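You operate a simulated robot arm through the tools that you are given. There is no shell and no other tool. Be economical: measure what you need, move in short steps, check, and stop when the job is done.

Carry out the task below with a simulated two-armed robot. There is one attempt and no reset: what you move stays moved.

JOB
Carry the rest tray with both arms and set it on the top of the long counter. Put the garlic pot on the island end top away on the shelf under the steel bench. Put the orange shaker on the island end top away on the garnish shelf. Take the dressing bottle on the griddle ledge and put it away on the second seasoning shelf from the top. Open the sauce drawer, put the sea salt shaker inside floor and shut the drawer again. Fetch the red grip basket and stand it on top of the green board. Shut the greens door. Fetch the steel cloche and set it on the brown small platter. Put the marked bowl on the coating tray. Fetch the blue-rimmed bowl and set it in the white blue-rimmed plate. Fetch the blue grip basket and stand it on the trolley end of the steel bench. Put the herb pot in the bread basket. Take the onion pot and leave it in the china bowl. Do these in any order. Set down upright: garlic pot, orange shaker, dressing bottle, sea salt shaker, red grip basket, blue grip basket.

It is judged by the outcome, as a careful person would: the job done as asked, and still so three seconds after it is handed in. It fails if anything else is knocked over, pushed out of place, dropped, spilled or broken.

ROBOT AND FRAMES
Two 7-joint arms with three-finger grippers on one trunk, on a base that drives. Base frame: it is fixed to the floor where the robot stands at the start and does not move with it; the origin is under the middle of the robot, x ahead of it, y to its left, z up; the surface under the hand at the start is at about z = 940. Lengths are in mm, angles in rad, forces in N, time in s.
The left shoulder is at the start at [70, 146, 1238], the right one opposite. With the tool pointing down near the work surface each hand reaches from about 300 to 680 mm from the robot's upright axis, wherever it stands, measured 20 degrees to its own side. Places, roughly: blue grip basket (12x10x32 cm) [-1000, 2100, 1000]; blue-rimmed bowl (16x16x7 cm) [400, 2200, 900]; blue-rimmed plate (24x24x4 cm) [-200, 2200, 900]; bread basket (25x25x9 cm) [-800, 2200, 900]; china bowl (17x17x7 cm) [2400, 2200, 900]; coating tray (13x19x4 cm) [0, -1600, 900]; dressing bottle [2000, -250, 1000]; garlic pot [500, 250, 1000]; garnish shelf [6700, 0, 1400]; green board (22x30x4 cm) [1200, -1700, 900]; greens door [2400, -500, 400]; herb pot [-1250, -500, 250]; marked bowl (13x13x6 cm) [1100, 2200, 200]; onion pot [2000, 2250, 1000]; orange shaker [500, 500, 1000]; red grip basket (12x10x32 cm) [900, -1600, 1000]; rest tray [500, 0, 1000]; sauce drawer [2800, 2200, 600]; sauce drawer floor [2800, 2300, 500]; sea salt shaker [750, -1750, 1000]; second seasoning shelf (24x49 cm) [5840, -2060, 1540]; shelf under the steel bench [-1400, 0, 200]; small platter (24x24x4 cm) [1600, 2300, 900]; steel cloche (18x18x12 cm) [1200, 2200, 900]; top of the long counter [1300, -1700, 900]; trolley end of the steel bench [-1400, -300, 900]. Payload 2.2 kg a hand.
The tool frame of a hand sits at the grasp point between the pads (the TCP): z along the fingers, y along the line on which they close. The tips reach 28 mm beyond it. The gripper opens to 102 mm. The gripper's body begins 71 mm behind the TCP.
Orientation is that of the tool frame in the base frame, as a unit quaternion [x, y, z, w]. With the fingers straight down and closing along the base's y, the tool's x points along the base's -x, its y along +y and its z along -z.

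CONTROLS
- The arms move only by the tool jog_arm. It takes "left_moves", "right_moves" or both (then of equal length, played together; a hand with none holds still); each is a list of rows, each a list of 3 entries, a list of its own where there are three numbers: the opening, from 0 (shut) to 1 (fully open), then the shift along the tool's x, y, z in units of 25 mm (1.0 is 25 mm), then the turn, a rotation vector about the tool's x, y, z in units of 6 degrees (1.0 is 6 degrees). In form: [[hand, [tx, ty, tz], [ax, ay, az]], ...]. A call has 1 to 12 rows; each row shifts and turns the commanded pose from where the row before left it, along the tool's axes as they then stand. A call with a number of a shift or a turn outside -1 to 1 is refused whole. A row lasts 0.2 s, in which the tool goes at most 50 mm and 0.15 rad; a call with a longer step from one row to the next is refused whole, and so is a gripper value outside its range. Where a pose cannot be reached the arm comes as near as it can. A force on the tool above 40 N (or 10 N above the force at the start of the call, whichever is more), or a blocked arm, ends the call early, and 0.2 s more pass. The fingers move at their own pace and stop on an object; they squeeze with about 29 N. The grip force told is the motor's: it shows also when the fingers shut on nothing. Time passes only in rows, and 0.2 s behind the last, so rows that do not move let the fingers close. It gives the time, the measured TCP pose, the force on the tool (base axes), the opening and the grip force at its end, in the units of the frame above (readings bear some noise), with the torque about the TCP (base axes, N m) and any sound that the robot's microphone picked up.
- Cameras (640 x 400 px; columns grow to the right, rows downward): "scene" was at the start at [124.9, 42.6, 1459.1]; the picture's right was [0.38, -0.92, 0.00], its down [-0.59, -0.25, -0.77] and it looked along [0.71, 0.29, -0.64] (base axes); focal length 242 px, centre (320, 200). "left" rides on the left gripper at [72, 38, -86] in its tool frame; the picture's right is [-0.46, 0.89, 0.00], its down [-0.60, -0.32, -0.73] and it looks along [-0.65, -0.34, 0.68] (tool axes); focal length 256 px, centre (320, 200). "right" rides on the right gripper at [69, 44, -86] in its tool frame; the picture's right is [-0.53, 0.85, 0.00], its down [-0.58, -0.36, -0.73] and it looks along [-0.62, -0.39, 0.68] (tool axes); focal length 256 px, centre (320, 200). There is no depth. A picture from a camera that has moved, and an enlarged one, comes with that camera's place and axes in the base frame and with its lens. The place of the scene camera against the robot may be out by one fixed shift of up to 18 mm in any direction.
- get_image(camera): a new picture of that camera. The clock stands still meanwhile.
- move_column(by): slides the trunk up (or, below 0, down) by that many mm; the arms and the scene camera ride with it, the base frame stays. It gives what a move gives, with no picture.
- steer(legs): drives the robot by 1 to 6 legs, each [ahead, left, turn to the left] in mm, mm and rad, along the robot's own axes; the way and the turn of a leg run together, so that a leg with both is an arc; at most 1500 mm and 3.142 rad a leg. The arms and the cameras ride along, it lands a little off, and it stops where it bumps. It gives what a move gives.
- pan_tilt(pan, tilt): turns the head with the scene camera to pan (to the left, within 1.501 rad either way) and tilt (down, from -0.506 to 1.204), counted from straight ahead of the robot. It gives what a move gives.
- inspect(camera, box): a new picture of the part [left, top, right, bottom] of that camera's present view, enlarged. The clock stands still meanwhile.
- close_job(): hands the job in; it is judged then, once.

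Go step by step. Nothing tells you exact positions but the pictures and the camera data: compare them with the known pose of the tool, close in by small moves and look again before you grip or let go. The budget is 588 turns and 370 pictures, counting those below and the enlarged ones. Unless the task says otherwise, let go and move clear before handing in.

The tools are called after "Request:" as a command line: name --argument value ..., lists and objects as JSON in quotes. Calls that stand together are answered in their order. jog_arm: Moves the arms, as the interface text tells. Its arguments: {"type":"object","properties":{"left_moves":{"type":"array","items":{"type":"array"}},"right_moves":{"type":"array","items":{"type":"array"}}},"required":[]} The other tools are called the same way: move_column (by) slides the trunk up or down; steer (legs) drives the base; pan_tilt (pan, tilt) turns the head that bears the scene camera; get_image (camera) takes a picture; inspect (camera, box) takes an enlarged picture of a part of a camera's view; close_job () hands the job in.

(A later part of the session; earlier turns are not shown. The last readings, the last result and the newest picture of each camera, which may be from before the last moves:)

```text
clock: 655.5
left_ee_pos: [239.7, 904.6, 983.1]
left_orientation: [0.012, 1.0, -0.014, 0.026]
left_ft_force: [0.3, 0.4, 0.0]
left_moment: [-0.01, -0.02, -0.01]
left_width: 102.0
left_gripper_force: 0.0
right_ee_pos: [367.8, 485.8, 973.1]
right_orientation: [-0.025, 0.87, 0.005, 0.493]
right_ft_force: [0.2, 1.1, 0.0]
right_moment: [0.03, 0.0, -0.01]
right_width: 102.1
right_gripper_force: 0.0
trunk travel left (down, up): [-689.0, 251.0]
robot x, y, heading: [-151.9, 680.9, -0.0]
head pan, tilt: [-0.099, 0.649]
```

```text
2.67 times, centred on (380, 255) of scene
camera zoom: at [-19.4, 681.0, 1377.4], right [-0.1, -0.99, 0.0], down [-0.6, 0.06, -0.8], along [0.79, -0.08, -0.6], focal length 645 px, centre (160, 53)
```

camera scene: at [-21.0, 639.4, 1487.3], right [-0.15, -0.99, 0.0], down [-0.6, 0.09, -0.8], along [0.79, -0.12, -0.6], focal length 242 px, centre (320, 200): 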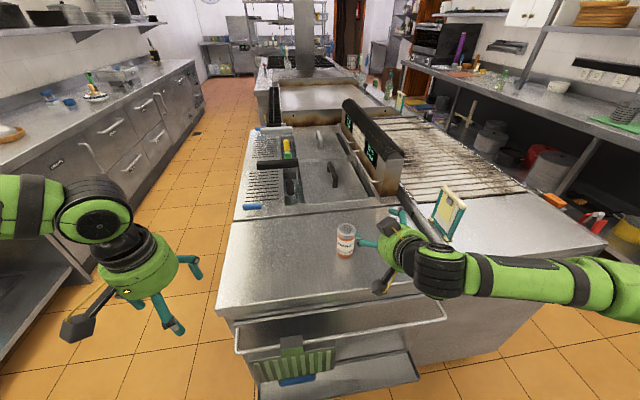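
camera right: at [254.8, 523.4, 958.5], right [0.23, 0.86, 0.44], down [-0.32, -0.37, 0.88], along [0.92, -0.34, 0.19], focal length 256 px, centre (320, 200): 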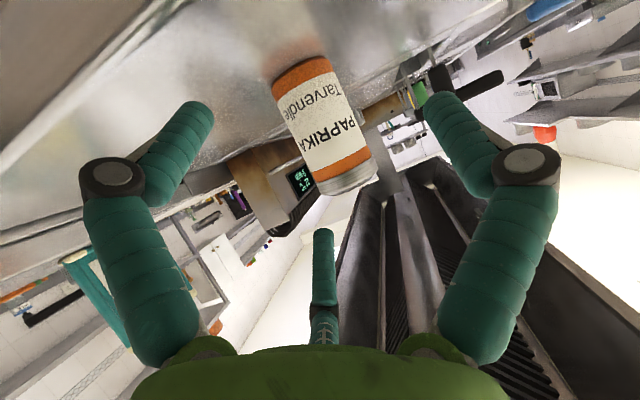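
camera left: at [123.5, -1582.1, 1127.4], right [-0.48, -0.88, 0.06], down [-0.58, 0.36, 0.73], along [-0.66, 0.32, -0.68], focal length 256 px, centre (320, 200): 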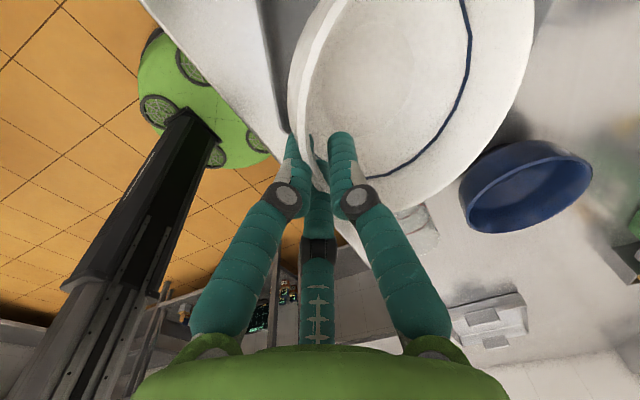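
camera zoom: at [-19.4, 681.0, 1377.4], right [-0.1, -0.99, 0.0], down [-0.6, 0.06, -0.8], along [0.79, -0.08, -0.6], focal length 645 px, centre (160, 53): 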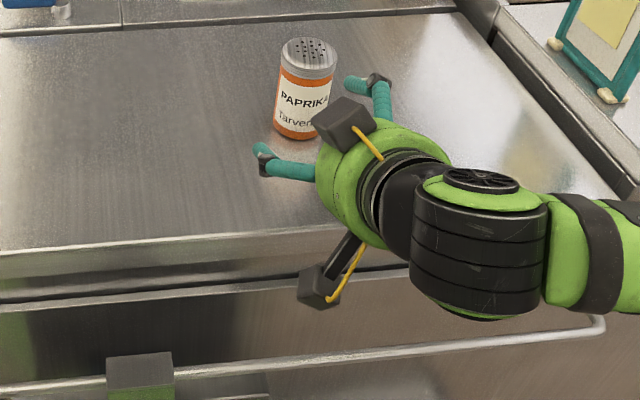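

Aligned. Forward about 92 mm so the shaker comes between the fingers.

Request:
jog_arm --right_moves '[[1, [-0.45, 0, 0.78], [0, 0, 0]], [1, [-0.45, 0, 0.78], [0, 0, 0]], [1, [-0.45, 0, 0.78], [0, 0, 0]], [1, [-0.43, 0, 0.75], [0, 0, 0]], [1, [0, 0, 0], [0, 0, 0]]]'

Request:
get_image --camera "right"

Request:
inspect --camera "scene" --box '[280, 180, 480, 330]'

```text
clock: 656.7
left_ee_pos: [239.0, 904.3, 983.0]
left_orientation: [0.011, 1.0, -0.014, 0.026]
left_ft_force: [0.5, -0.3, -0.1]
left_moment: [0.01, -0.01, 0.02]
left_width: 102.2
left_gripper_force: 0.1
right_ee_pos: [455.7, 488.8, 971.1]
right_orientation: [-0.026, 0.869, 0.006, 0.494]
right_ft_force: [0.4, -0.2, -0.1]
right_moment: [0.02, 0.03, 0.02]
right_width: 101.9
right_gripper_force: 0.1
trunk travel left (down, up): [-689.0, 251.0]
robot x, y, heading: [-153.4, 677.5, 0.002]
head pan, tilt: [-0.099, 0.649]
```

```text
102 pictures are left
camera right: at [343.6, 526.6, 957.0], right [0.23, 0.86, 0.45], down [-0.31, -0.37, 0.88], along [0.92, -0.34, 0.19], focal length 256 px, centre (320, 200)
```

right: 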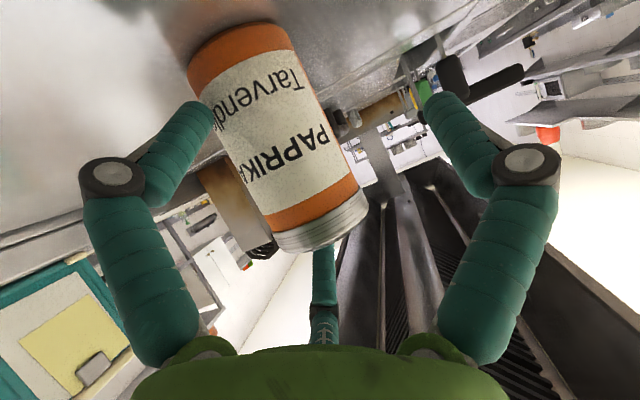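

```text
2.67 times, centred on (380, 255) of scene
camera zoom: at [-19.7, 680.3, 1377.4], right [-0.1, -0.99, 0.0], down [-0.6, 0.06, -0.8], along [0.79, -0.08, -0.6], focal length 645 px, centre (160, 53)
```

zoom: 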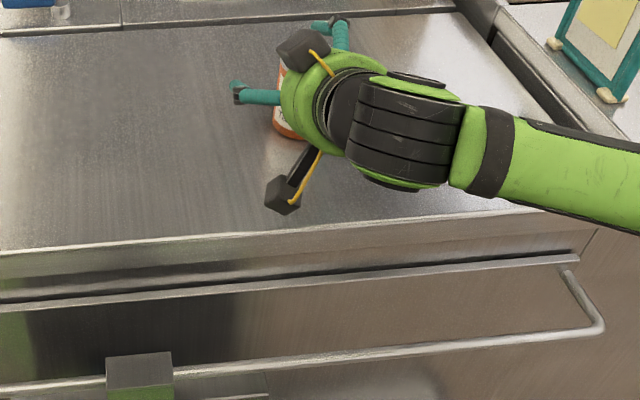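

Request:
jog_arm --right_moves '[[1, [-0.1, -0.3, 0.17], [0, 0, 0]], [0.75, [0, 0, 0], [0, 0, 0]], [0.5, [0, 0, 0], [0, 0, 0]], [0, [0, 0, 0], [0, 0, 0]], [0, [0, 0, 0], [0, 0, 0]], [0, [0, 0, 0], [0, 0, 0]]]'

Request:
get_image --camera "right"

```text
clock: 658.1
left_ee_pos: [239.3, 904.5, 984.5]
left_orientation: [0.011, 0.999, -0.015, 0.027]
left_ft_force: [0.0, 0.4, -0.2]
left_moment: [0.04, 0.0, -0.01]
left_width: 102.2
left_gripper_force: 0.0
right_ee_pos: [461.4, 481.8, 973.9]
right_orientation: [-0.024, 0.869, 0.004, 0.495]
right_ft_force: [0.6, 0.6, 8.0]
right_moment: [0.33, -0.19, -0.07]
right_width: 69.0
right_gripper_force: 29.1
trunk travel left (down, up): [-689.0, 251.0]
robot x, y, heading: [-150.2, 679.0, 0.002]
head pan, tilt: [-0.099, 0.649]
```

```text
100 pictures are left
camera right: at [348.7, 520.1, 958.5], right [0.23, 0.86, 0.45], down [-0.32, -0.37, 0.87], along [0.92, -0.34, 0.19], focal length 256 px, centre (320, 200)
```

right: 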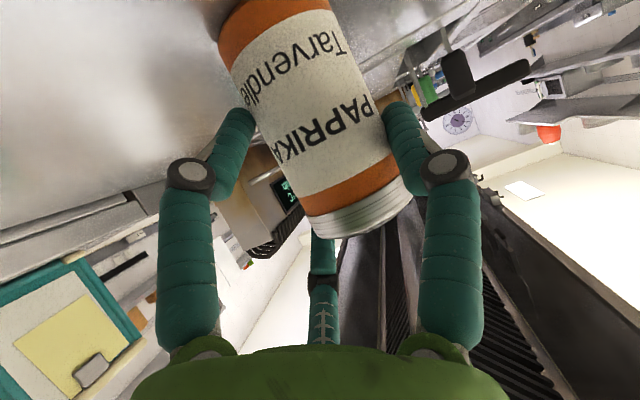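

Gripped at 69 mm. Lift, retreat and check that it hangs upright.

Request:
move_column --by 160

Request:
steer --legs '[[-330, 0, 0]]'

Request:
get_image --camera "scene"

```text
clock: 660.0
left_ee_pos: [240.5, 905.7, 1142.6]
left_orientation: [0.011, 0.999, -0.014, 0.026]
left_ft_force: [-0.2, -0.2, -0.1]
left_moment: [0.03, -0.02, 0.0]
left_width: 101.8
left_gripper_force: 0.1
right_ee_pos: [460.6, 482.3, 1131.9]
right_orientation: [-0.025, 0.869, 0.005, 0.494]
right_ft_force: [1.0, 0.4, -0.5]
right_moment: [0.02, -0.02, -0.02]
right_width: 68.8
right_gripper_force: 29.3
trunk travel left (down, up): [-849.0, 91.0]
robot x, y, heading: [-154.1, 681.2, -0.002]
head pan, tilt: [-0.099, 0.649]
```

```text
clock: 662.1
left_ee_pos: [-85.5, 904.2, 1142.0]
left_orientation: [0.011, 1.0, -0.015, 0.025]
left_ft_force: [-0.1, 0.7, 0.3]
left_moment: [-0.01, 0.02, 0.03]
left_width: 101.9
left_gripper_force: 0.0
right_ee_pos: [134.5, 481.6, 1130.0]
right_orientation: [-0.024, 0.87, 0.004, 0.493]
right_ft_force: [0.0, -0.3, -1.7]
right_moment: [-0.01, -0.01, -0.01]
right_width: 68.7
right_gripper_force: 29.4
trunk travel left (down, up): [-849.0, 91.0]
robot x, y, heading: [-478.7, 680.5, -0.004]
head pan, tilt: [-0.099, 0.649]
```

```text
99 pictures are left
camera scene: at [-344.6, 680.5, 1537.0], right [-0.1, -0.99, 0.0], down [-0.6, 0.06, -0.8], along [0.79, -0.08, -0.61], focal length 242 px, centre (320, 200)
```

scene: 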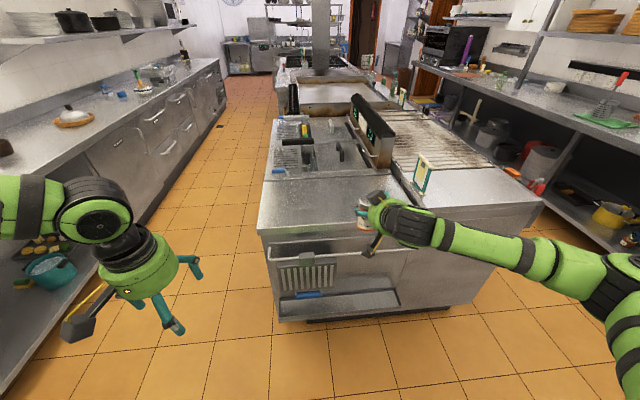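

Request:
steer --legs '[[0, -1470, 0], [1400, 0, 0], [800, 0, 0]]'

Request:
pan_tilt --pan 0.9 --tilt 0.5

Request:
get_image --camera "scene"

```text
clock: 680.0
left_ee_pos: [2124.4, -580.5, 1143.7]
left_orientation: [0.014, 0.999, -0.013, 0.026]
left_ft_force: [-0.1, -0.1, -0.5]
left_moment: [-0.02, -0.02, 0.02]
left_width: 102.1
left_gripper_force: 0.1
right_ee_pos: [2342.4, -1005.6, 1132.3]
right_orientation: [-0.022, 0.869, 0.003, 0.494]
right_ft_force: [0.0, 0.0, -0.8]
right_moment: [-0.02, 0.0, -0.01]
right_width: 68.1
right_gripper_force: 28.9
trunk travel left (down, up): [-849.0, 91.0]
robot x, y, heading: [1728.3, -809.3, -0.001]
head pan, tilt: [-0.099, 0.649]
```

```text
clock: 681.2
left_ee_pos: [2123.6, -581.1, 1142.2]
left_orientation: [0.013, 0.999, -0.014, 0.026]
left_ft_force: [0.2, -0.3, -0.1]
left_moment: [0.0, -0.01, 0.0]
left_width: 102.1
left_gripper_force: 0.0
right_ee_pos: [2343.7, -1005.3, 1132.1]
right_orientation: [-0.023, 0.869, 0.004, 0.494]
right_ft_force: [-0.3, -0.1, -1.2]
right_moment: [0.03, 0.01, 0.0]
right_width: 68.3
right_gripper_force: 29.1
trunk travel left (down, up): [-849.0, 91.0]
robot x, y, heading: [1730.1, -803.5, -0.005]
head pan, tilt: [0.901, 0.499]
```

```text
98 pictures are left
camera scene: at [1834.6, -723.9, 1550.6], right [0.78, -0.63, 0.0], down [-0.3, -0.37, -0.88], along [0.55, 0.69, -0.48], focal length 242 px, centre (320, 200)
```

scene: 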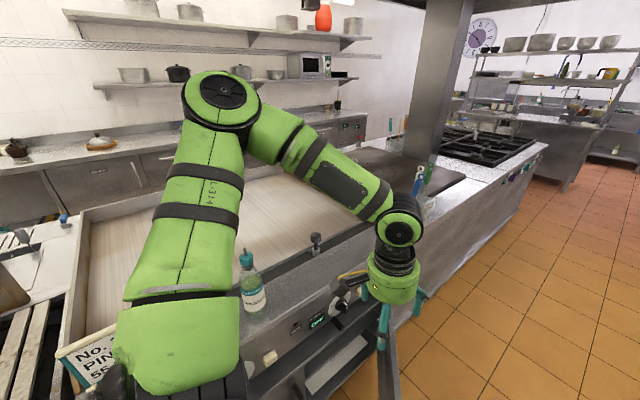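

I see the dressing bottle near (1990,-205) on the ledge and an open door below ahead. I check the label and the door.

Request:
inspect --camera "scene" --box '[200, 230, 320, 330]'

Request:
pan_tilt --pan 0.3 --tilt 0.85

Request:
get_image --camera "scene"

```text
4.00 times, centred on (260, 280) of scene
camera zoom: at [1834.6, -723.9, 1550.6], right [0.78, -0.63, 0.0], down [-0.3, -0.37, -0.88], along [0.55, 0.69, -0.48], focal length 967 px, centre (560, -120)
```

zoom: 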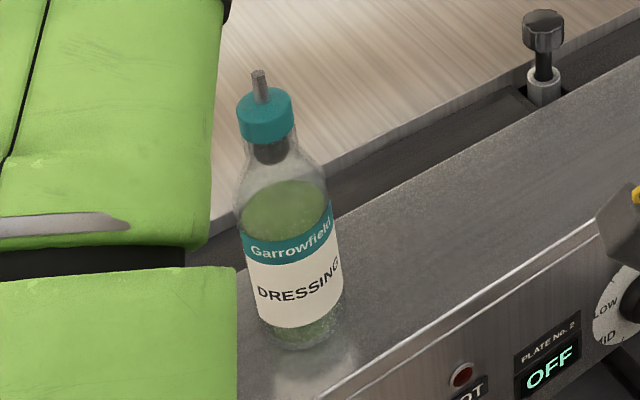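

```text
clock: 682.2
left_ee_pos: [2124.2, -580.5, 1142.8]
left_orientation: [0.014, 0.999, -0.015, 0.026]
left_ft_force: [0.5, -0.5, 0.3]
left_moment: [0.02, -0.02, 0.01]
left_width: 102.0
left_gripper_force: 0.2
right_ee_pos: [2343.0, -1005.0, 1131.7]
right_orientation: [-0.023, 0.869, 0.004, 0.494]
right_ft_force: [-0.3, -0.6, -0.1]
right_moment: [-0.04, 0.0, 0.02]
right_width: 68.2
right_gripper_force: 28.5
trunk travel left (down, up): [-849.0, 91.0]
robot x, y, heading: [1734.1, -807.4, -0.002]
head pan, tilt: [0.3, 0.85]
```

```text
96 pictures are left
camera scene: at [1852.4, -772.0, 1520.7], right [0.29, -0.96, 0.0], down [-0.72, -0.22, -0.66], along [0.63, 0.19, -0.75], focal length 242 px, centre (320, 200)
```

scene: 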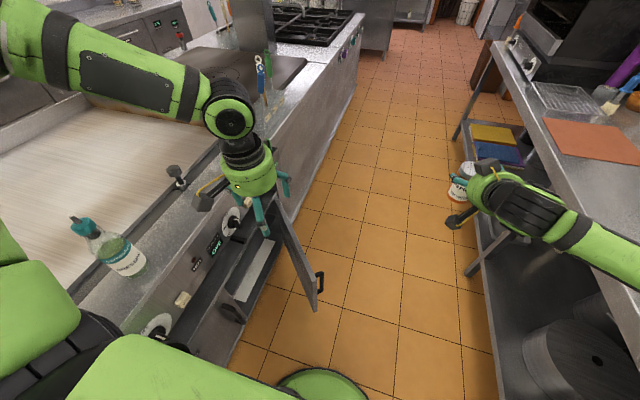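

The label reads DRESSING. The open greens door runs from its hinge near (2560,-340) to its free end near (2183,-656). I'll push it shut from outside with the closed left hand, held low.

Request:
jog_arm --left_moves '[[0, [-1, 0, 0], [0, 0, 0]], [0, [-1, 0, 0], [0, 0, 0]], [0, [-1, 0, 0], [0, 0, 0]], [0, [-1, 0, 0], [0, 0, 0]], [0, [-1, 0, 0], [0, 0, 0]]]'

Request:
steer --legs '[[0, -130, 0]]'

Request:
move_column --by -400

Request:
get_image --camera "scene"

```text
clock: 683.4
left_ee_pos: [2250.5, -583.1, 1147.4]
left_orientation: [0.014, 0.999, -0.014, 0.025]
left_ft_force: [0.6, -0.2, 0.1]
left_moment: [-0.01, 0.04, 0.01]
left_width: 2.1
left_gripper_force: 28.3
right_ee_pos: [2345.1, -1005.0, 1131.2]
right_orientation: [-0.024, 0.87, 0.005, 0.493]
right_ft_force: [0.4, -1.3, 0.2]
right_moment: [-0.03, -0.02, 0.0]
right_width: 68.2
right_gripper_force: 29.0
trunk travel left (down, up): [-849.0, 91.0]
robot x, y, heading: [1730.5, -804.4, -0.004]
head pan, tilt: [0.3, 0.85]
```

```text
clock: 684.7
left_ee_pos: [2247.9, -712.6, 1149.0]
left_orientation: [0.014, 0.999, -0.015, 0.026]
left_ft_force: [-0.4, 1.2, 0.2]
left_moment: [-0.03, 0.01, 0.03]
left_width: 2.2
left_gripper_force: 29.2
right_ee_pos: [2343.0, -1133.6, 1132.8]
right_orientation: [-0.023, 0.869, 0.003, 0.493]
right_ft_force: [0.1, 0.3, -0.8]
right_moment: [-0.01, 0.01, -0.02]
right_width: 68.1
right_gripper_force: 28.6
trunk travel left (down, up): [-849.0, 91.0]
robot x, y, heading: [1732.2, -934.3, -0.01]
head pan, tilt: [0.3, 0.85]
```

```text
clock: 688.5
left_ee_pos: [2247.7, -715.4, 748.8]
left_orientation: [0.015, 0.999, -0.015, 0.026]
left_ft_force: [-1.1, -0.5, -0.4]
left_moment: [0.0, 0.02, 0.01]
left_width: 2.2
left_gripper_force: 29.4
right_ee_pos: [2343.4, -1136.6, 732.0]
right_orientation: [-0.023, 0.87, 0.004, 0.493]
right_ft_force: [-0.4, -0.6, -0.5]
right_moment: [0.02, 0.02, 0.0]
right_width: 68.3
right_gripper_force: 28.9
trunk travel left (down, up): [-449.0, 491.0]
robot x, y, heading: [1729.7, -934.5, -0.004]
head pan, tilt: [0.3, 0.85]
```

```text
95 pictures are left
camera scene: at [1851.7, -903.5, 1120.7], right [0.29, -0.96, 0.0], down [-0.72, -0.22, -0.66], along [0.63, 0.19, -0.75], focal length 242 px, centre (320, 200)
```

scene: 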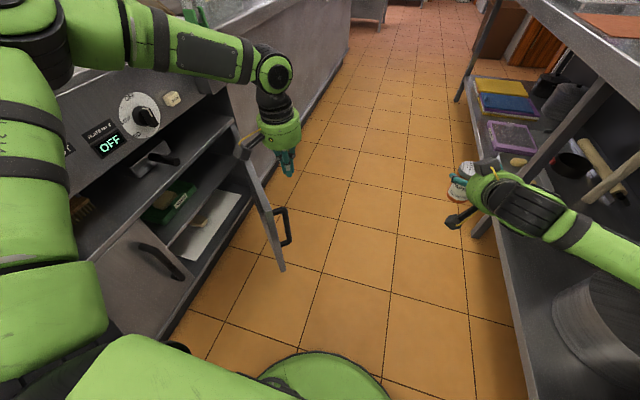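

Request:
steer --legs '[[90, 0, 0.004]]'

Request:
move_column --by -290

Request:
steer --legs '[[0, 200, 0]]'

Request:
get_image --camera "scene"

```text
clock: 689.6
left_ee_pos: [2336.6, -713.2, 748.8]
left_orientation: [0.013, 0.999, -0.015, 0.025]
left_ft_force: [0.4, -0.2, 0.9]
left_moment: [0.01, 0.0, 0.01]
left_width: 2.2
left_gripper_force: 28.8
right_ee_pos: [2432.9, -1134.4, 732.2]
right_orientation: [-0.024, 0.869, 0.005, 0.493]
right_ft_force: [0.6, 0.0, -2.3]
right_moment: [0.0, 0.03, 0.0]
right_width: 68.2
right_gripper_force: 29.1
trunk travel left (down, up): [-449.0, 491.0]
robot x, y, heading: [1821.1, -932.8, -0.004]
head pan, tilt: [0.3, 0.85]
```

```text
clock: 692.6
left_ee_pos: [2336.3, -713.7, 459.8]
left_orientation: [0.013, 0.999, -0.015, 0.026]
left_ft_force: [0.1, 0.2, -0.7]
left_moment: [0.02, 0.0, 0.03]
left_width: 2.3
left_gripper_force: 29.4
right_ee_pos: [2432.7, -1134.1, 442.5]
right_orientation: [-0.024, 0.87, 0.005, 0.493]
right_ft_force: [0.0, -0.8, -1.5]
right_moment: [-0.04, 0.02, -0.02]
right_width: 68.1
right_gripper_force: 29.2
trunk travel left (down, up): [-159.0, 781.0]
robot x, y, heading: [1820.4, -936.1, -0.004]
head pan, tilt: [0.3, 0.85]
```

```text
clock: 694.3
left_ee_pos: [2335.4, -522.2, 460.6]
left_orientation: [0.016, 0.999, -0.012, 0.026]
left_ft_force: [0.5, -0.9, 0.0]
left_moment: [0.0, 0.02, 0.02]
left_width: 1.8
left_gripper_force: 29.0
right_ee_pos: [2432.4, -940.2, 439.8]
right_orientation: [-0.023, 0.87, 0.006, 0.492]
right_ft_force: [0.9, -0.1, -0.6]
right_moment: [0.0, 0.0, 0.01]
right_width: 68.0
right_gripper_force: 28.3
trunk travel left (down, up): [-159.0, 781.0]
robot x, y, heading: [1822.5, -738.6, -0.002]
head pan, tilt: [0.3, 0.85]
stopped in leg 1: the robot was blocked; the commanded pose is now the measured one
```

```text
94 pictures are left
camera scene: at [1939.9, -709.8, 831.1], right [0.29, -0.96, 0.0], down [-0.72, -0.22, -0.66], along [0.63, 0.2, -0.75], focal length 242 px, centre (320, 200)
```

scene: 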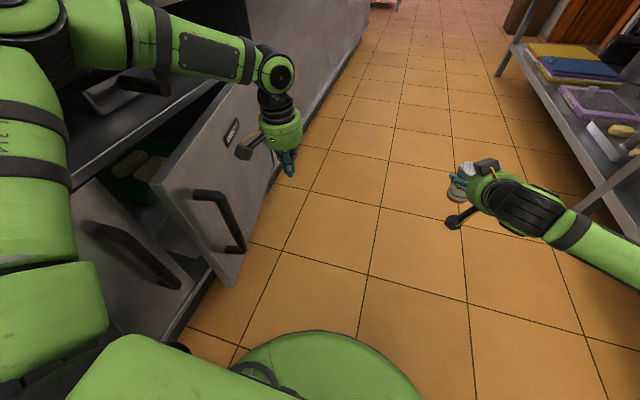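

The base is blocked here but the door has swung most of the way. I look closely.

Request:
pan_tilt --pan 0.8 --tilt 0.7

Request:
get_image --camera "scene"

Request:
get_image --camera "left"

```text
clock: 695.2
left_ee_pos: [2336.3, -522.4, 460.0]
left_orientation: [0.015, 1.0, -0.011, 0.025]
left_ft_force: [0.0, 1.1, 1.0]
left_moment: [-0.04, -0.02, 0.0]
left_width: 2.2
left_gripper_force: 29.1
right_ee_pos: [2433.0, -939.5, 441.1]
right_orientation: [-0.023, 0.869, 0.006, 0.494]
right_ft_force: [0.5, -0.6, -1.0]
right_moment: [-0.01, 0.01, 0.0]
right_width: 67.8
right_gripper_force: 29.1
trunk travel left (down, up): [-159.0, 781.0]
robot x, y, heading: [1820.6, -742.4, -0.002]
head pan, tilt: [0.799, 0.7]
```

```text
93 pictures are left
camera scene: at [1924.8, -672.5, 843.2], right [0.71, -0.7, 0.0], down [-0.45, -0.46, -0.77], along [0.54, 0.55, -0.64], focal length 242 px, centre (320, 200)
```

scene: 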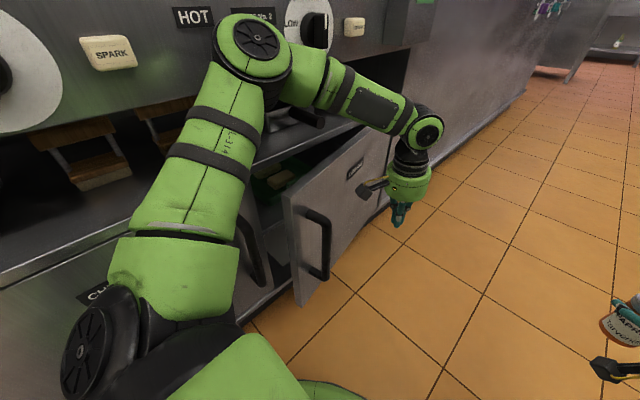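

```text
92 pictures are left
camera left: at [2260.6, -479.1, 542.2], right [0.49, 0.87, 0.01], down [0.56, -0.32, 0.77], along [0.67, -0.37, -0.64], focal length 256 px, centre (320, 200)
```

left: 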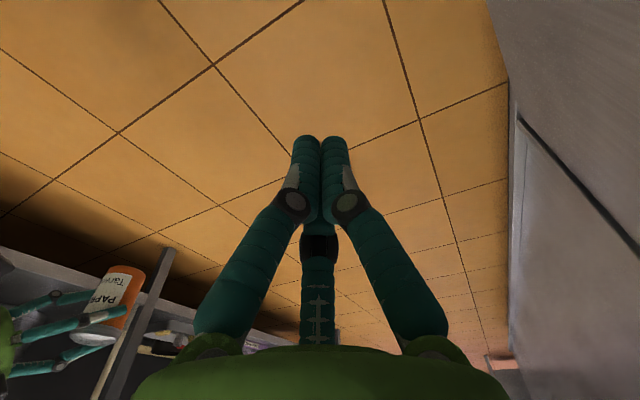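

The upper arm met the island. I'll push facing the door instead: retreat, move ahead, retract the right hand, and turn to face the island.

Request:
steer --legs '[[0, -345, 0], [640, 0, 0]]'

Request:
jog_arm --left_moves '[[0, [0.9, 0, 0], [0, 0, 0]], [0, [0.9, 0, 0], [0, 0, 0]], [0, [0, 0, 0], [0, 0, 0]], [0, [0, 0, 0], [0, 0, 0]], [0, [0, 0, 0], [0, 0, 0]], [0, [0, 0, 0], [0, 0, 0]]]' --right_moves '[[0, [0.5, 0, -0.86], [0, 0, 0]], [0, [0.5, 0, -0.86], [0, 0, 0]], [0, [0.5, 0, -0.86], [0, 0, 0]], [0, [0.5, 0, -0.86], [0, 0, 0]], [0, [0.5, 0, -0.86], [0, 0, 0]], [0, [0.5, 0, -0.86], [0, 0, 0]]]'

Request:
steer --legs '[[0, 0, 1.573]]'

Request:
pan_tilt --pan 0.3 --tilt 0.7

Request:
get_image --camera "scene"

```text
clock: 700.4
left_ee_pos: [2943.9, -871.2, 459.9]
left_orientation: [0.021, 0.999, -0.015, 0.029]
left_ft_force: [0.2, -0.7, -0.2]
left_moment: [0.0, 0.02, 0.0]
left_width: 2.1
left_gripper_force: 29.1
right_ee_pos: [3024.8, -1290.7, 434.4]
right_orientation: [-0.025, 0.873, 0.001, 0.487]
right_ft_force: [0.0, 0.0, -0.1]
right_moment: [-0.02, 0.05, -0.03]
right_width: 68.3
right_gripper_force: 29.2
trunk travel left (down, up): [-159.0, 781.0]
robot x, y, heading: [2426.3, -1086.0, -0.021]
head pan, tilt: [0.799, 0.7]
stopped in leg 2: the robot was blocked; the commanded pose is now the measured one
```

```text
clock: 701.8
left_ee_pos: [2899.9, -871.4, 456.2]
left_orientation: [0.02, 0.999, -0.013, 0.024]
left_ft_force: [0.6, -0.1, -0.6]
left_moment: [0.01, -0.02, 0.03]
left_width: 2.5
left_gripper_force: 29.1
right_ee_pos: [2897.1, -1296.6, 436.4]
right_orientation: [-0.025, 0.878, 0.004, 0.479]
right_ft_force: [0.2, -0.4, -0.2]
right_moment: [0.0, 0.04, 0.01]
right_width: 68.0
right_gripper_force: 28.9
right hand out of reach, approached as far as the arm can: row 6
trunk travel left (down, up): [-159.0, 781.0]
robot x, y, heading: [2429.9, -1089.0, -0.015]
head pan, tilt: [0.799, 0.7]
```

```text
clock: 703.3
left_ee_pos: [2835.4, -771.4, 455.9]
left_orientation: [-0.092, 0.995, -0.009, 0.026]
left_ft_force: [0.4, 0.2, -0.1]
left_moment: [0.0, -0.02, -0.01]
left_width: 1.9
left_gripper_force: 29.0
right_ee_pos: [2930.8, -1203.2, 430.2]
right_orientation: [-0.112, 0.875, 0.041, 0.47]
right_ft_force: [-0.6, -0.9, -0.2]
right_moment: [0.01, -0.01, 0.01]
right_width: 68.1
right_gripper_force: 29.4
trunk travel left (down, up): [-159.0, 781.0]
robot x, y, heading: [2424.3, -1092.1, 0.217]
head pan, tilt: [0.799, 0.7]
stopped in leg 1: the robot was blocked; the commanded pose is now the measured one
```

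```text
clock: 704.3
left_ee_pos: [2835.1, -770.6, 456.6]
left_orientation: [-0.093, 0.995, -0.01, 0.028]
left_ft_force: [0.8, 0.3, -0.3]
left_moment: [-0.01, -0.02, 0.02]
left_width: 2.1
left_gripper_force: 29.1
right_ee_pos: [2930.8, -1202.9, 431.0]
right_orientation: [-0.113, 0.873, 0.043, 0.472]
right_ft_force: [-0.8, 0.1, -1.3]
right_moment: [0.0, 0.0, 0.04]
right_width: 68.2
right_gripper_force: 29.1
trunk travel left (down, up): [-159.0, 781.0]
robot x, y, heading: [2421.0, -1089.2, 0.209]
head pan, tilt: [0.3, 0.7]
```

```text
91 pictures are left
camera scene: at [2539.8, -1026.8, 843.5], right [0.49, -0.87, 0.0], down [-0.56, -0.31, -0.77], along [0.67, 0.38, -0.64], focal length 242 px, centre (320, 200)
```

scene: 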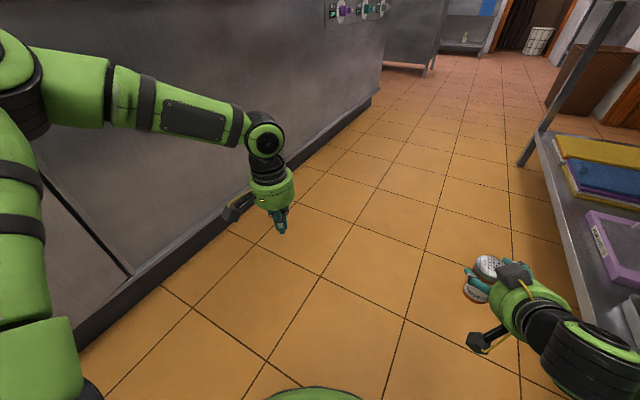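

Blocked — the right elbow probably reached in under the long counter. I look to the right before moving anything.

Request:
pan_tilt --pan -1.1 --tilt 0.6

Request:
get_image --camera "scene"

```text
clock: 705.8
left_ee_pos: [2834.7, -770.7, 457.6]
left_orientation: [-0.093, 0.995, -0.008, 0.028]
left_ft_force: [-0.1, -0.1, 0.2]
left_moment: [-0.02, 0.01, 0.03]
left_width: 2.4
left_gripper_force: 28.4
right_ee_pos: [2930.3, -1202.9, 431.5]
right_orientation: [-0.112, 0.873, 0.042, 0.472]
right_ft_force: [-0.2, -0.6, -0.3]
right_moment: [0.02, 0.03, -0.02]
right_width: 67.9
right_gripper_force: 29.3
trunk travel left (down, up): [-159.0, 781.0]
robot x, y, heading: [2423.5, -1085.0, 0.212]
head pan, tilt: [-1.1, 0.6]
```

```text
90 pictures are left
camera scene: at [2521.3, -1137.2, 851.9], right [-0.78, -0.63, -0.01], down [-0.35, 0.44, -0.83], along [0.52, -0.64, -0.56], focal length 242 px, centre (320, 200)
```

scene: 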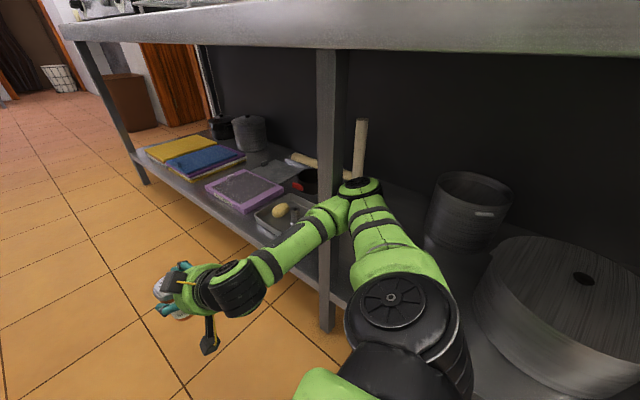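

Only the elbow leans on a counter leg; nothing on the shelf is touched. I undo the turn, move away, raise the trunk, and turn at full height.

Request:
steer --legs '[[0, 0, -0.2], [-40, 110, 0]]'

Request:
move_column --by 400

Request:
move_column --by 280

Request:
steer --legs '[[70, -30, 0], [0, 0, 1.56]]'

Request:
pan_tilt --pan 0.3 --tilt 0.85

Request:
get_image --camera "scene"

```text
clock: 707.8
left_ee_pos: [2851.3, -748.6, 454.1]
left_orientation: [0.009, 1.0, -0.013, 0.025]
left_ft_force: [-0.7, -0.3, -0.1]
left_moment: [0.0, 0.01, -0.02]
left_width: 2.2
left_gripper_force: 29.1
right_ee_pos: [2858.3, -1188.5, 428.8]
right_orientation: [-0.024, 0.882, -0.005, 0.471]
right_ft_force: [-0.2, 0.2, -0.4]
right_moment: [0.01, -0.01, 0.02]
right_width: 68.0
right_gripper_force: 28.9
trunk travel left (down, up): [-159.0, 781.0]
robot x, y, heading: [2382.8, -973.8, 0.009]
head pan, tilt: [-1.1, 0.6]
```

```text
clock: 711.6
left_ee_pos: [2851.6, -749.5, 854.6]
left_orientation: [0.008, 1.0, -0.012, 0.023]
left_ft_force: [-0.3, -0.5, 0.0]
left_moment: [0.02, 0.01, -0.02]
left_width: 2.2
left_gripper_force: 28.4
right_ee_pos: [2859.1, -1189.8, 829.2]
right_orientation: [-0.024, 0.882, -0.006, 0.471]
right_ft_force: [0.2, 0.5, -1.6]
right_moment: [-0.02, 0.02, 0.04]
right_width: 68.1
right_gripper_force: 29.5
trunk travel left (down, up): [-559.0, 381.0]
robot x, y, heading: [2388.6, -980.4, 0.011]
head pan, tilt: [-1.1, 0.6]
```

```text
clock: 714.4
left_ee_pos: [2851.6, -748.1, 1135.3]
left_orientation: [0.008, 1.0, -0.013, 0.024]
left_ft_force: [-0.7, 0.3, -0.1]
left_moment: [0.01, 0.0, 0.01]
left_width: 2.3
left_gripper_force: 29.3
right_ee_pos: [2857.8, -1189.3, 1108.6]
right_orientation: [-0.025, 0.882, -0.006, 0.471]
right_ft_force: [0.1, -0.8, -1.1]
right_moment: [-0.02, 0.01, -0.02]
right_width: 67.7
right_gripper_force: 29.2
trunk travel left (down, up): [-839.0, 101.0]
robot x, y, heading: [2381.3, -977.7, 0.013]
head pan, tilt: [-1.1, 0.6]
```

```text
clock: 719.2
left_ee_pos: [2234.3, -534.1, 1135.5]
left_orientation: [-0.695, 0.718, 0.008, 0.027]
left_ft_force: [-0.2, -0.3, -0.2]
left_moment: [0.02, 0.02, -0.01]
left_width: 2.1
left_gripper_force: 29.1
right_ee_pos: [2675.4, -534.0, 1109.4]
right_orientation: [0.636, -0.611, -0.328, -0.34]
right_ft_force: [0.1, 0.3, -1.1]
right_moment: [-0.02, -0.03, -0.05]
right_width: 67.4
right_gripper_force: 29.1
trunk travel left (down, up): [-839.0, 101.0]
robot x, y, heading: [2456.8, -1003.7, 1.564]
head pan, tilt: [-1.1, 0.6]
```

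```text
clock: 720.8
left_ee_pos: [2234.1, -533.6, 1134.9]
left_orientation: [-0.695, 0.718, 0.008, 0.026]
left_ft_force: [0.1, 0.0, -0.5]
left_moment: [0.0, -0.01, -0.02]
left_width: 1.8
left_gripper_force: 29.0
right_ee_pos: [2674.6, -534.5, 1109.9]
right_orientation: [0.634, -0.612, -0.326, -0.341]
right_ft_force: [-0.8, 0.0, -1.5]
right_moment: [0.0, -0.06, -0.01]
right_width: 67.2
right_gripper_force: 29.0
trunk travel left (down, up): [-839.0, 101.0]
robot x, y, heading: [2455.3, -1002.5, 1.561]
head pan, tilt: [0.3, 0.85]
```

```text
89 pictures are left
camera scene: at [2428.3, -870.1, 1510.7], right [0.96, 0.29, 0.0], down [0.22, -0.72, -0.66], along [-0.19, 0.63, -0.75], focal length 242 px, centre (320, 200)
```

scene: 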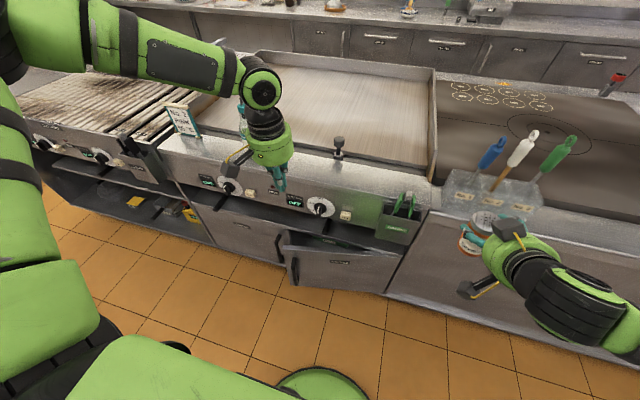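

From here I see the door is about 80–100 mm open at its free end. I extend the left hand slightly, lower it in front of the door and push ahead.

Request:
jog_arm --left_moves '[[0, [-0.8, 0, 0], [0, 0, 0]], [0, [-0.8, 0, 0], [0, 0, 0]], [0, [-0.8, 0, 0], [0, 0, 0]]]'

Request:
steer --legs '[[-50, 0, 0.007]]'

Request:
move_column --by -400

Request:
move_column --by -290

Request:
get_image --camera "scene"

```text
clock: 721.6
left_ee_pos: [2236.5, -473.6, 1136.2]
left_orientation: [-0.695, 0.719, 0.007, 0.025]
left_ft_force: [-0.1, 0.9, 0.4]
left_moment: [0.0, -0.04, 0.0]
left_width: 2.2
left_gripper_force: 29.1
right_ee_pos: [2674.3, -534.3, 1109.5]
right_orientation: [0.636, -0.611, -0.327, -0.339]
right_ft_force: [-0.5, -0.2, -0.1]
right_moment: [0.01, 0.01, -0.01]
right_width: 67.3
right_gripper_force: 29.5
trunk travel left (down, up): [-839.0, 101.0]
robot x, y, heading: [2454.9, -1006.4, 1.565]
head pan, tilt: [0.3, 0.85]
```

```text
clock: 722.5
left_ee_pos: [2233.0, -515.9, 1133.5]
left_orientation: [-0.698, 0.716, 0.006, 0.024]
left_ft_force: [0.4, 1.6, -0.9]
left_moment: [-0.03, -0.02, -0.03]
left_width: 2.3
left_gripper_force: 28.6
right_ee_pos: [2671.6, -572.9, 1106.1]
right_orientation: [0.639, -0.61, -0.326, -0.337]
right_ft_force: [0.3, 0.5, -0.9]
right_moment: [-0.03, 0.01, -0.02]
right_width: 67.7
right_gripper_force: 29.4
trunk travel left (down, up): [-839.0, 101.0]
robot x, y, heading: [2453.1, -1053.9, 1.571]
head pan, tilt: [0.3, 0.85]
```

```text
clock: 726.3
left_ee_pos: [2232.3, -523.7, 737.0]
left_orientation: [-0.697, 0.716, 0.008, 0.026]
left_ft_force: [0.4, -0.2, 0.0]
left_moment: [0.02, 0.0, 0.0]
left_width: 2.3
left_gripper_force: 28.9
right_ee_pos: [2671.2, -580.5, 709.4]
right_orientation: [0.638, -0.609, -0.328, -0.339]
right_ft_force: [-0.2, -0.1, -1.3]
right_moment: [-0.01, 0.0, 0.02]
right_width: 67.4
right_gripper_force: 28.9
trunk travel left (down, up): [-439.0, 501.0]
robot x, y, heading: [2454.2, -1053.9, 1.566]
head pan, tilt: [0.3, 0.85]
```

```text
clock: 729.2
left_ee_pos: [2232.6, -522.7, 447.0]
left_orientation: [-0.698, 0.716, 0.008, 0.026]
left_ft_force: [0.2, -0.9, 1.2]
left_moment: [-0.03, -0.01, -0.01]
left_width: 1.9
left_gripper_force: 28.6
right_ee_pos: [2672.0, -580.3, 419.5]
right_orientation: [0.638, -0.609, -0.327, -0.339]
right_ft_force: [-0.1, -0.7, -1.8]
right_moment: [-0.01, 0.0, -0.02]
right_width: 67.4
right_gripper_force: 29.0
trunk travel left (down, up): [-149.0, 791.0]
robot x, y, heading: [2452.7, -1050.6, 1.569]
head pan, tilt: [0.3, 0.85]
```

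```text
88 pictures are left
camera scene: at [2427.2, -917.9, 820.7], right [0.96, 0.3, 0.0], down [0.22, -0.72, -0.66], along [-0.2, 0.63, -0.75], focal length 242 px, centre (320, 200)
```

scene: 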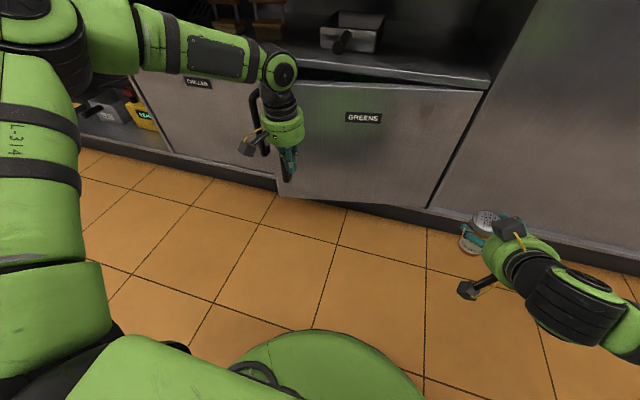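

The door is labelled GREENS and slightly ajar. Pushing ahead.

Request:
steer --legs '[[100, 0, 0]]'

Request:
get_image --camera "scene"

```text
clock: 730.4
left_ee_pos: [2232.6, -426.0, 446.1]
left_orientation: [-0.697, 0.717, 0.009, 0.026]
left_ft_force: [-0.3, -0.1, -0.4]
left_moment: [0.0, 0.01, -0.04]
left_width: 1.8
left_gripper_force: 29.1
right_ee_pos: [2671.3, -483.6, 419.8]
right_orientation: [0.637, -0.609, -0.328, -0.339]
right_ft_force: [-0.4, -0.2, 0.2]
right_moment: [0.0, -0.01, -0.01]
right_width: 67.2
right_gripper_force: 29.3
trunk travel left (down, up): [-149.0, 791.0]
robot x, y, heading: [2453.6, -956.4, 1.573]
head pan, tilt: [0.3, 0.85]
```

```text
87 pictures are left
camera scene: at [2427.3, -820.0, 820.7], right [0.96, 0.29, 0.0], down [0.22, -0.72, -0.66], along [-0.19, 0.63, -0.75], focal length 242 px, centre (320, 200)
```

scene: 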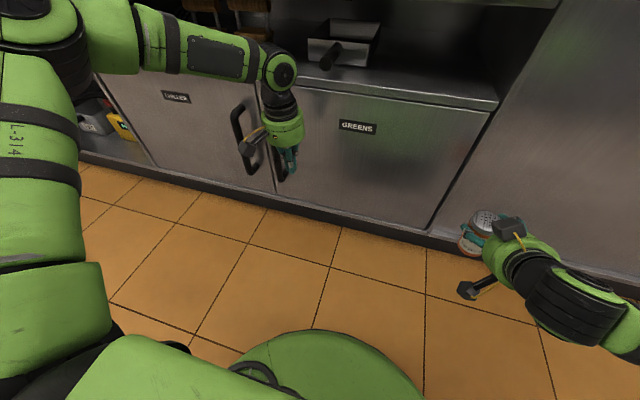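

Request:
steer --legs '[[22, 0, 0]]'

Request:
inspect --camera "scene" --box '[120, 50, 520, 280]'

```text
clock: 731.2
left_ee_pos: [2232.6, -402.1, 447.6]
left_orientation: [-0.697, 0.716, 0.009, 0.026]
left_ft_force: [0.4, -0.3, 0.2]
left_moment: [-0.02, -0.02, 0.0]
left_width: 2.0
left_gripper_force: 29.0
right_ee_pos: [2671.3, -459.7, 420.4]
right_orientation: [0.637, -0.609, -0.327, -0.339]
right_ft_force: [-0.3, -0.7, -0.4]
right_moment: [-0.01, -0.01, 0.0]
right_width: 67.1
right_gripper_force: 28.4
trunk travel left (down, up): [-149.0, 791.0]
robot x, y, heading: [2458.1, -931.4, 1.569]
head pan, tilt: [0.3, 0.85]
```

```text
1.60 times, centred on (320, 165) of scene
camera zoom: at [2427.3, -798.0, 820.7], right [0.96, 0.29, 0.0], down [0.22, -0.72, -0.66], along [-0.19, 0.63, -0.75], focal length 387 px, centre (320, 256)
```

zoom: 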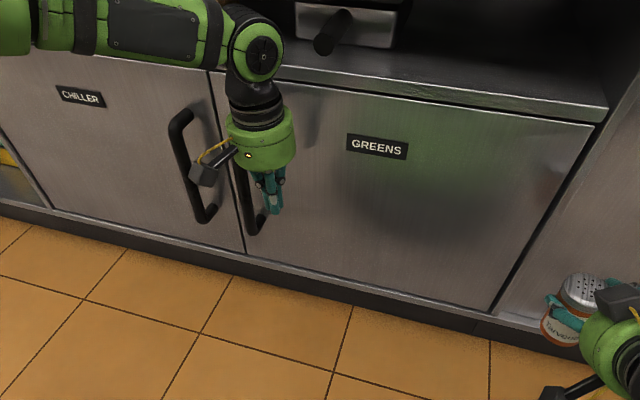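

Request:
jog_arm --left_moves '[[0, [-0.5, -0.2, 0], [0, 0, 0]], [0, [-0.5, 0, 0], [0, 0, 0]], [0, [-0.4, 0, 0], [0, 0, 0]]]'

Request:
inspect --camera "scene" --box '[200, 70, 440, 230]'

```text
clock: 732.0
left_ee_pos: [2237.9, -366.5, 448.0]
left_orientation: [-0.697, 0.716, 0.008, 0.026]
left_ft_force: [0.8, 0.1, -0.2]
left_moment: [0.03, -0.01, 0.01]
left_width: 2.0
left_gripper_force: 29.4
right_ee_pos: [2672.1, -460.6, 418.8]
right_orientation: [0.637, -0.609, -0.328, -0.339]
right_ft_force: [0.1, 0.6, -0.5]
right_moment: [0.0, -0.04, 0.0]
right_width: 67.3
right_gripper_force: 29.1
trunk travel left (down, up): [-149.0, 791.0]
robot x, y, heading: [2456.1, -933.5, 1.572]
head pan, tilt: [0.3, 0.85]
```

```text
2.50 times, centred on (320, 150) of scene
camera zoom: at [2427.3, -798.0, 820.7], right [0.96, 0.29, 0.0], down [0.22, -0.72, -0.66], along [-0.19, 0.63, -0.75], focal length 605 px, centre (320, 325)
```

zoom: 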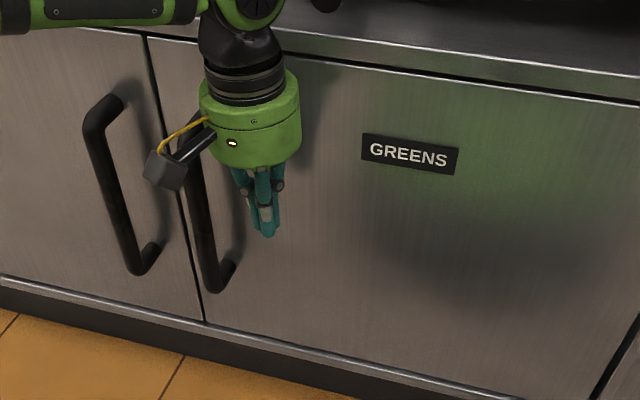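

Request:
jog_arm --left_moves '[[0, [-0.5, 0, 0], [0, 0, 0]], [0, [-0.4, 0, 0], [0, 0, 0]], [0, [-0.3, 0, 0], [0, 0, 0]]]'

Request:
inspect --camera "scene" --box '[140, 60, 460, 250]'

```text
clock: 732.4
left_ee_pos: [2238.9, -368.4, 449.0]
left_orientation: [-0.697, 0.716, 0.004, 0.022]
left_ft_force: [-0.7, -16.3, 7.1]
left_moment: [1.82, 0.08, 0.34]
left_width: 2.2
left_gripper_force: 29.3
left hand out of reach, approached as far as the arm can: row 1, 2
right_ee_pos: [2670.4, -462.5, 421.0]
right_orientation: [0.638, -0.609, -0.328, -0.338]
right_ft_force: [0.3, -0.8, -1.5]
right_moment: [-0.01, 0.0, -0.02]
right_width: 67.0
right_gripper_force: 29.3
trunk travel left (down, up): [-149.0, 791.0]
robot x, y, heading: [2453.1, -935.2, 1.573]
head pan, tilt: [0.3, 0.85]
stopped in row 2 (left hand): the force on the tool passed its limit at 44 N (the readings are from after the stop); the commanded pose is now the measured one
```

```text
2.00 times, centred on (300, 155) of scene
camera zoom: at [2427.3, -801.0, 821.2], right [0.96, 0.3, 0.0], down [0.22, -0.72, -0.66], along [-0.2, 0.63, -0.75], focal length 484 px, centre (360, 290)
```

zoom: 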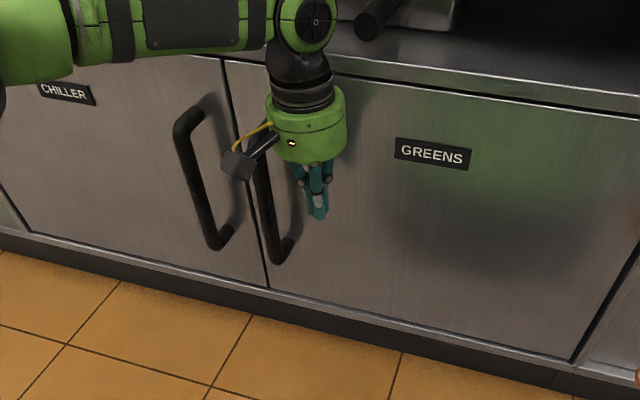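

The greens door is firmly shut. Now the dressing bottle: I back off, raise the trunk, pitch the left hand 60° forward and line up with the bottle.

Request:
steer --legs '[[-110, 0, 0]]'

Request:
move_column --by 400

Request:
move_column --by 300

Request:
jog_arm --left_moves '[[0.5, [0, 0, 0], [0, -1, 0]], [1, [0, 0, 0], [0, -1, 0]], [1, [0, 0, 0], [0, -1, 0]], [1, [0, 0, 0], [0, -1, 0]], [1, [0, 0, 0], [0, -1, 0]], [1, [0, 0, 0], [0, -1, 0]], [1, [0, 0, 0], [0, -1, 0]], [1, [0, 0, 0], [0, -1, 0]], [1, [0, 0, 0], [0, -1, 0]], [1, [0, 0, 0], [0, -1, 0]]]'

Request:
steer --legs '[[0, 250, 0]]'

Request:
pan_tilt --pan 0.25 --tilt 0.65

Request:
get_image --camera "scene"

Request:
get_image --camera "left"

```text
clock: 733.6
left_ee_pos: [2238.7, -477.4, 446.8]
left_orientation: [-0.698, 0.716, 0.004, 0.021]
left_ft_force: [1.1, -0.2, -0.4]
left_moment: [0.01, -0.02, -0.01]
left_width: 2.2
left_gripper_force: 28.8
right_ee_pos: [2670.0, -570.1, 418.8]
right_orientation: [0.639, -0.608, -0.329, -0.338]
right_ft_force: [-0.5, 0.7, -1.2]
right_moment: [0.0, -0.02, 0.02]
right_width: 67.3
right_gripper_force: 29.1
trunk travel left (down, up): [-149.0, 791.0]
robot x, y, heading: [2453.4, -1041.7, 1.569]
head pan, tilt: [0.3, 0.85]
```

```text
clock: 737.5
left_ee_pos: [2237.5, -476.8, 846.2]
left_orientation: [-0.698, 0.715, 0.004, 0.021]
left_ft_force: [0.5, 0.6, 0.4]
left_moment: [0.0, 0.01, 0.02]
left_width: 2.2
left_gripper_force: 29.3
right_ee_pos: [2670.9, -569.5, 818.4]
right_orientation: [0.638, -0.608, -0.329, -0.339]
right_ft_force: [0.0, 0.1, -1.3]
right_moment: [-0.03, -0.01, -0.02]
right_width: 67.2
right_gripper_force: 29.3
trunk travel left (down, up): [-549.0, 391.0]
robot x, y, heading: [2459.0, -1044.1, 1.575]
head pan, tilt: [0.3, 0.85]
```

```text
clock: 740.5
left_ee_pos: [2238.5, -478.5, 1146.3]
left_orientation: [-0.698, 0.716, 0.003, 0.021]
left_ft_force: [0.7, 0.6, -0.8]
left_moment: [-0.04, -0.02, 0.02]
left_width: 2.1
left_gripper_force: 28.6
right_ee_pos: [2672.1, -569.6, 1119.1]
right_orientation: [0.639, -0.609, -0.328, -0.338]
right_ft_force: [0.2, -0.5, -0.9]
right_moment: [-0.01, 0.02, -0.03]
right_width: 67.3
right_gripper_force: 29.4
trunk travel left (down, up): [-849.0, 91.0]
robot x, y, heading: [2456.9, -1039.8, 1.573]
head pan, tilt: [0.3, 0.85]
```

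```text
clock: 742.7
left_ee_pos: [2237.9, -476.6, 1145.9]
left_orientation: [-0.603, 0.608, 0.353, 0.377]
left_ft_force: [0.5, -0.4, -1.0]
left_moment: [0.02, 0.02, 0.02]
left_width: 102.0
left_gripper_force: 0.1
right_ee_pos: [2670.1, -570.9, 1118.8]
right_orientation: [0.638, -0.609, -0.328, -0.338]
right_ft_force: [-0.1, -1.0, 0.2]
right_moment: [-0.02, -0.02, 0.0]
right_width: 67.0
right_gripper_force: 28.5
trunk travel left (down, up): [-849.0, 91.0]
robot x, y, heading: [2453.9, -1044.2, 1.58]
head pan, tilt: [0.3, 0.85]
```

```text
clock: 744.5
left_ee_pos: [1993.4, -477.2, 1148.1]
left_orientation: [-0.602, 0.61, 0.352, 0.376]
left_ft_force: [0.3, -0.2, -0.6]
left_moment: [-0.02, 0.0, -0.02]
left_width: 102.1
left_gripper_force: 0.0
right_ee_pos: [2424.1, -570.3, 1119.5]
right_orientation: [0.638, -0.609, -0.329, -0.338]
right_ft_force: [0.3, 0.7, -1.1]
right_moment: [0.02, 0.03, 0.01]
right_width: 67.0
right_gripper_force: 28.8
trunk travel left (down, up): [-849.0, 91.0]
robot x, y, heading: [2206.8, -1040.8, 1.573]
head pan, tilt: [0.3, 0.85]
```

```text
clock: 745.2
left_ee_pos: [1990.5, -478.3, 1146.4]
left_orientation: [-0.603, 0.609, 0.353, 0.377]
left_ft_force: [0.1, -0.3, 0.2]
left_moment: [0.01, -0.01, -0.01]
left_width: 101.8
left_gripper_force: 0.1
right_ee_pos: [2422.3, -571.1, 1118.3]
right_orientation: [0.639, -0.608, -0.328, -0.338]
right_ft_force: [-0.1, 0.4, -1.7]
right_moment: [0.0, 0.0, -0.01]
right_width: 67.2
right_gripper_force: 29.2
trunk travel left (down, up): [-849.0, 91.0]
robot x, y, heading: [2205.7, -1043.6, 1.576]
head pan, tilt: [0.25, 0.649]
```

```text
83 pictures are left
camera scene: at [2180.7, -899.7, 1537.2], right [0.97, 0.25, 0.0], down [0.15, -0.59, -0.8], along [-0.2, 0.77, -0.61], focal length 242 px, centre (320, 200)
```

scene: 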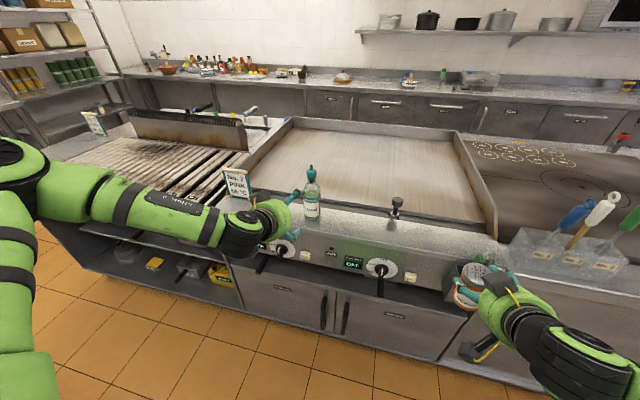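

```text
82 pictures are left
camera left: at [1950.2, -586.4, 1123.5], right [-0.89, 0.24, 0.39], down [0.29, -0.37, 0.88], along [0.36, 0.9, 0.26], focal length 256 px, centre (320, 200)
```

left: 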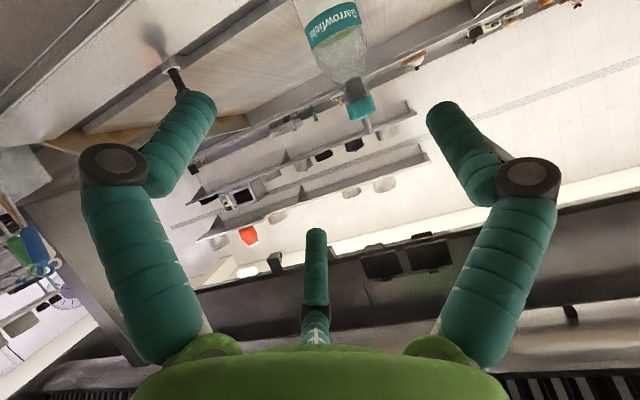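

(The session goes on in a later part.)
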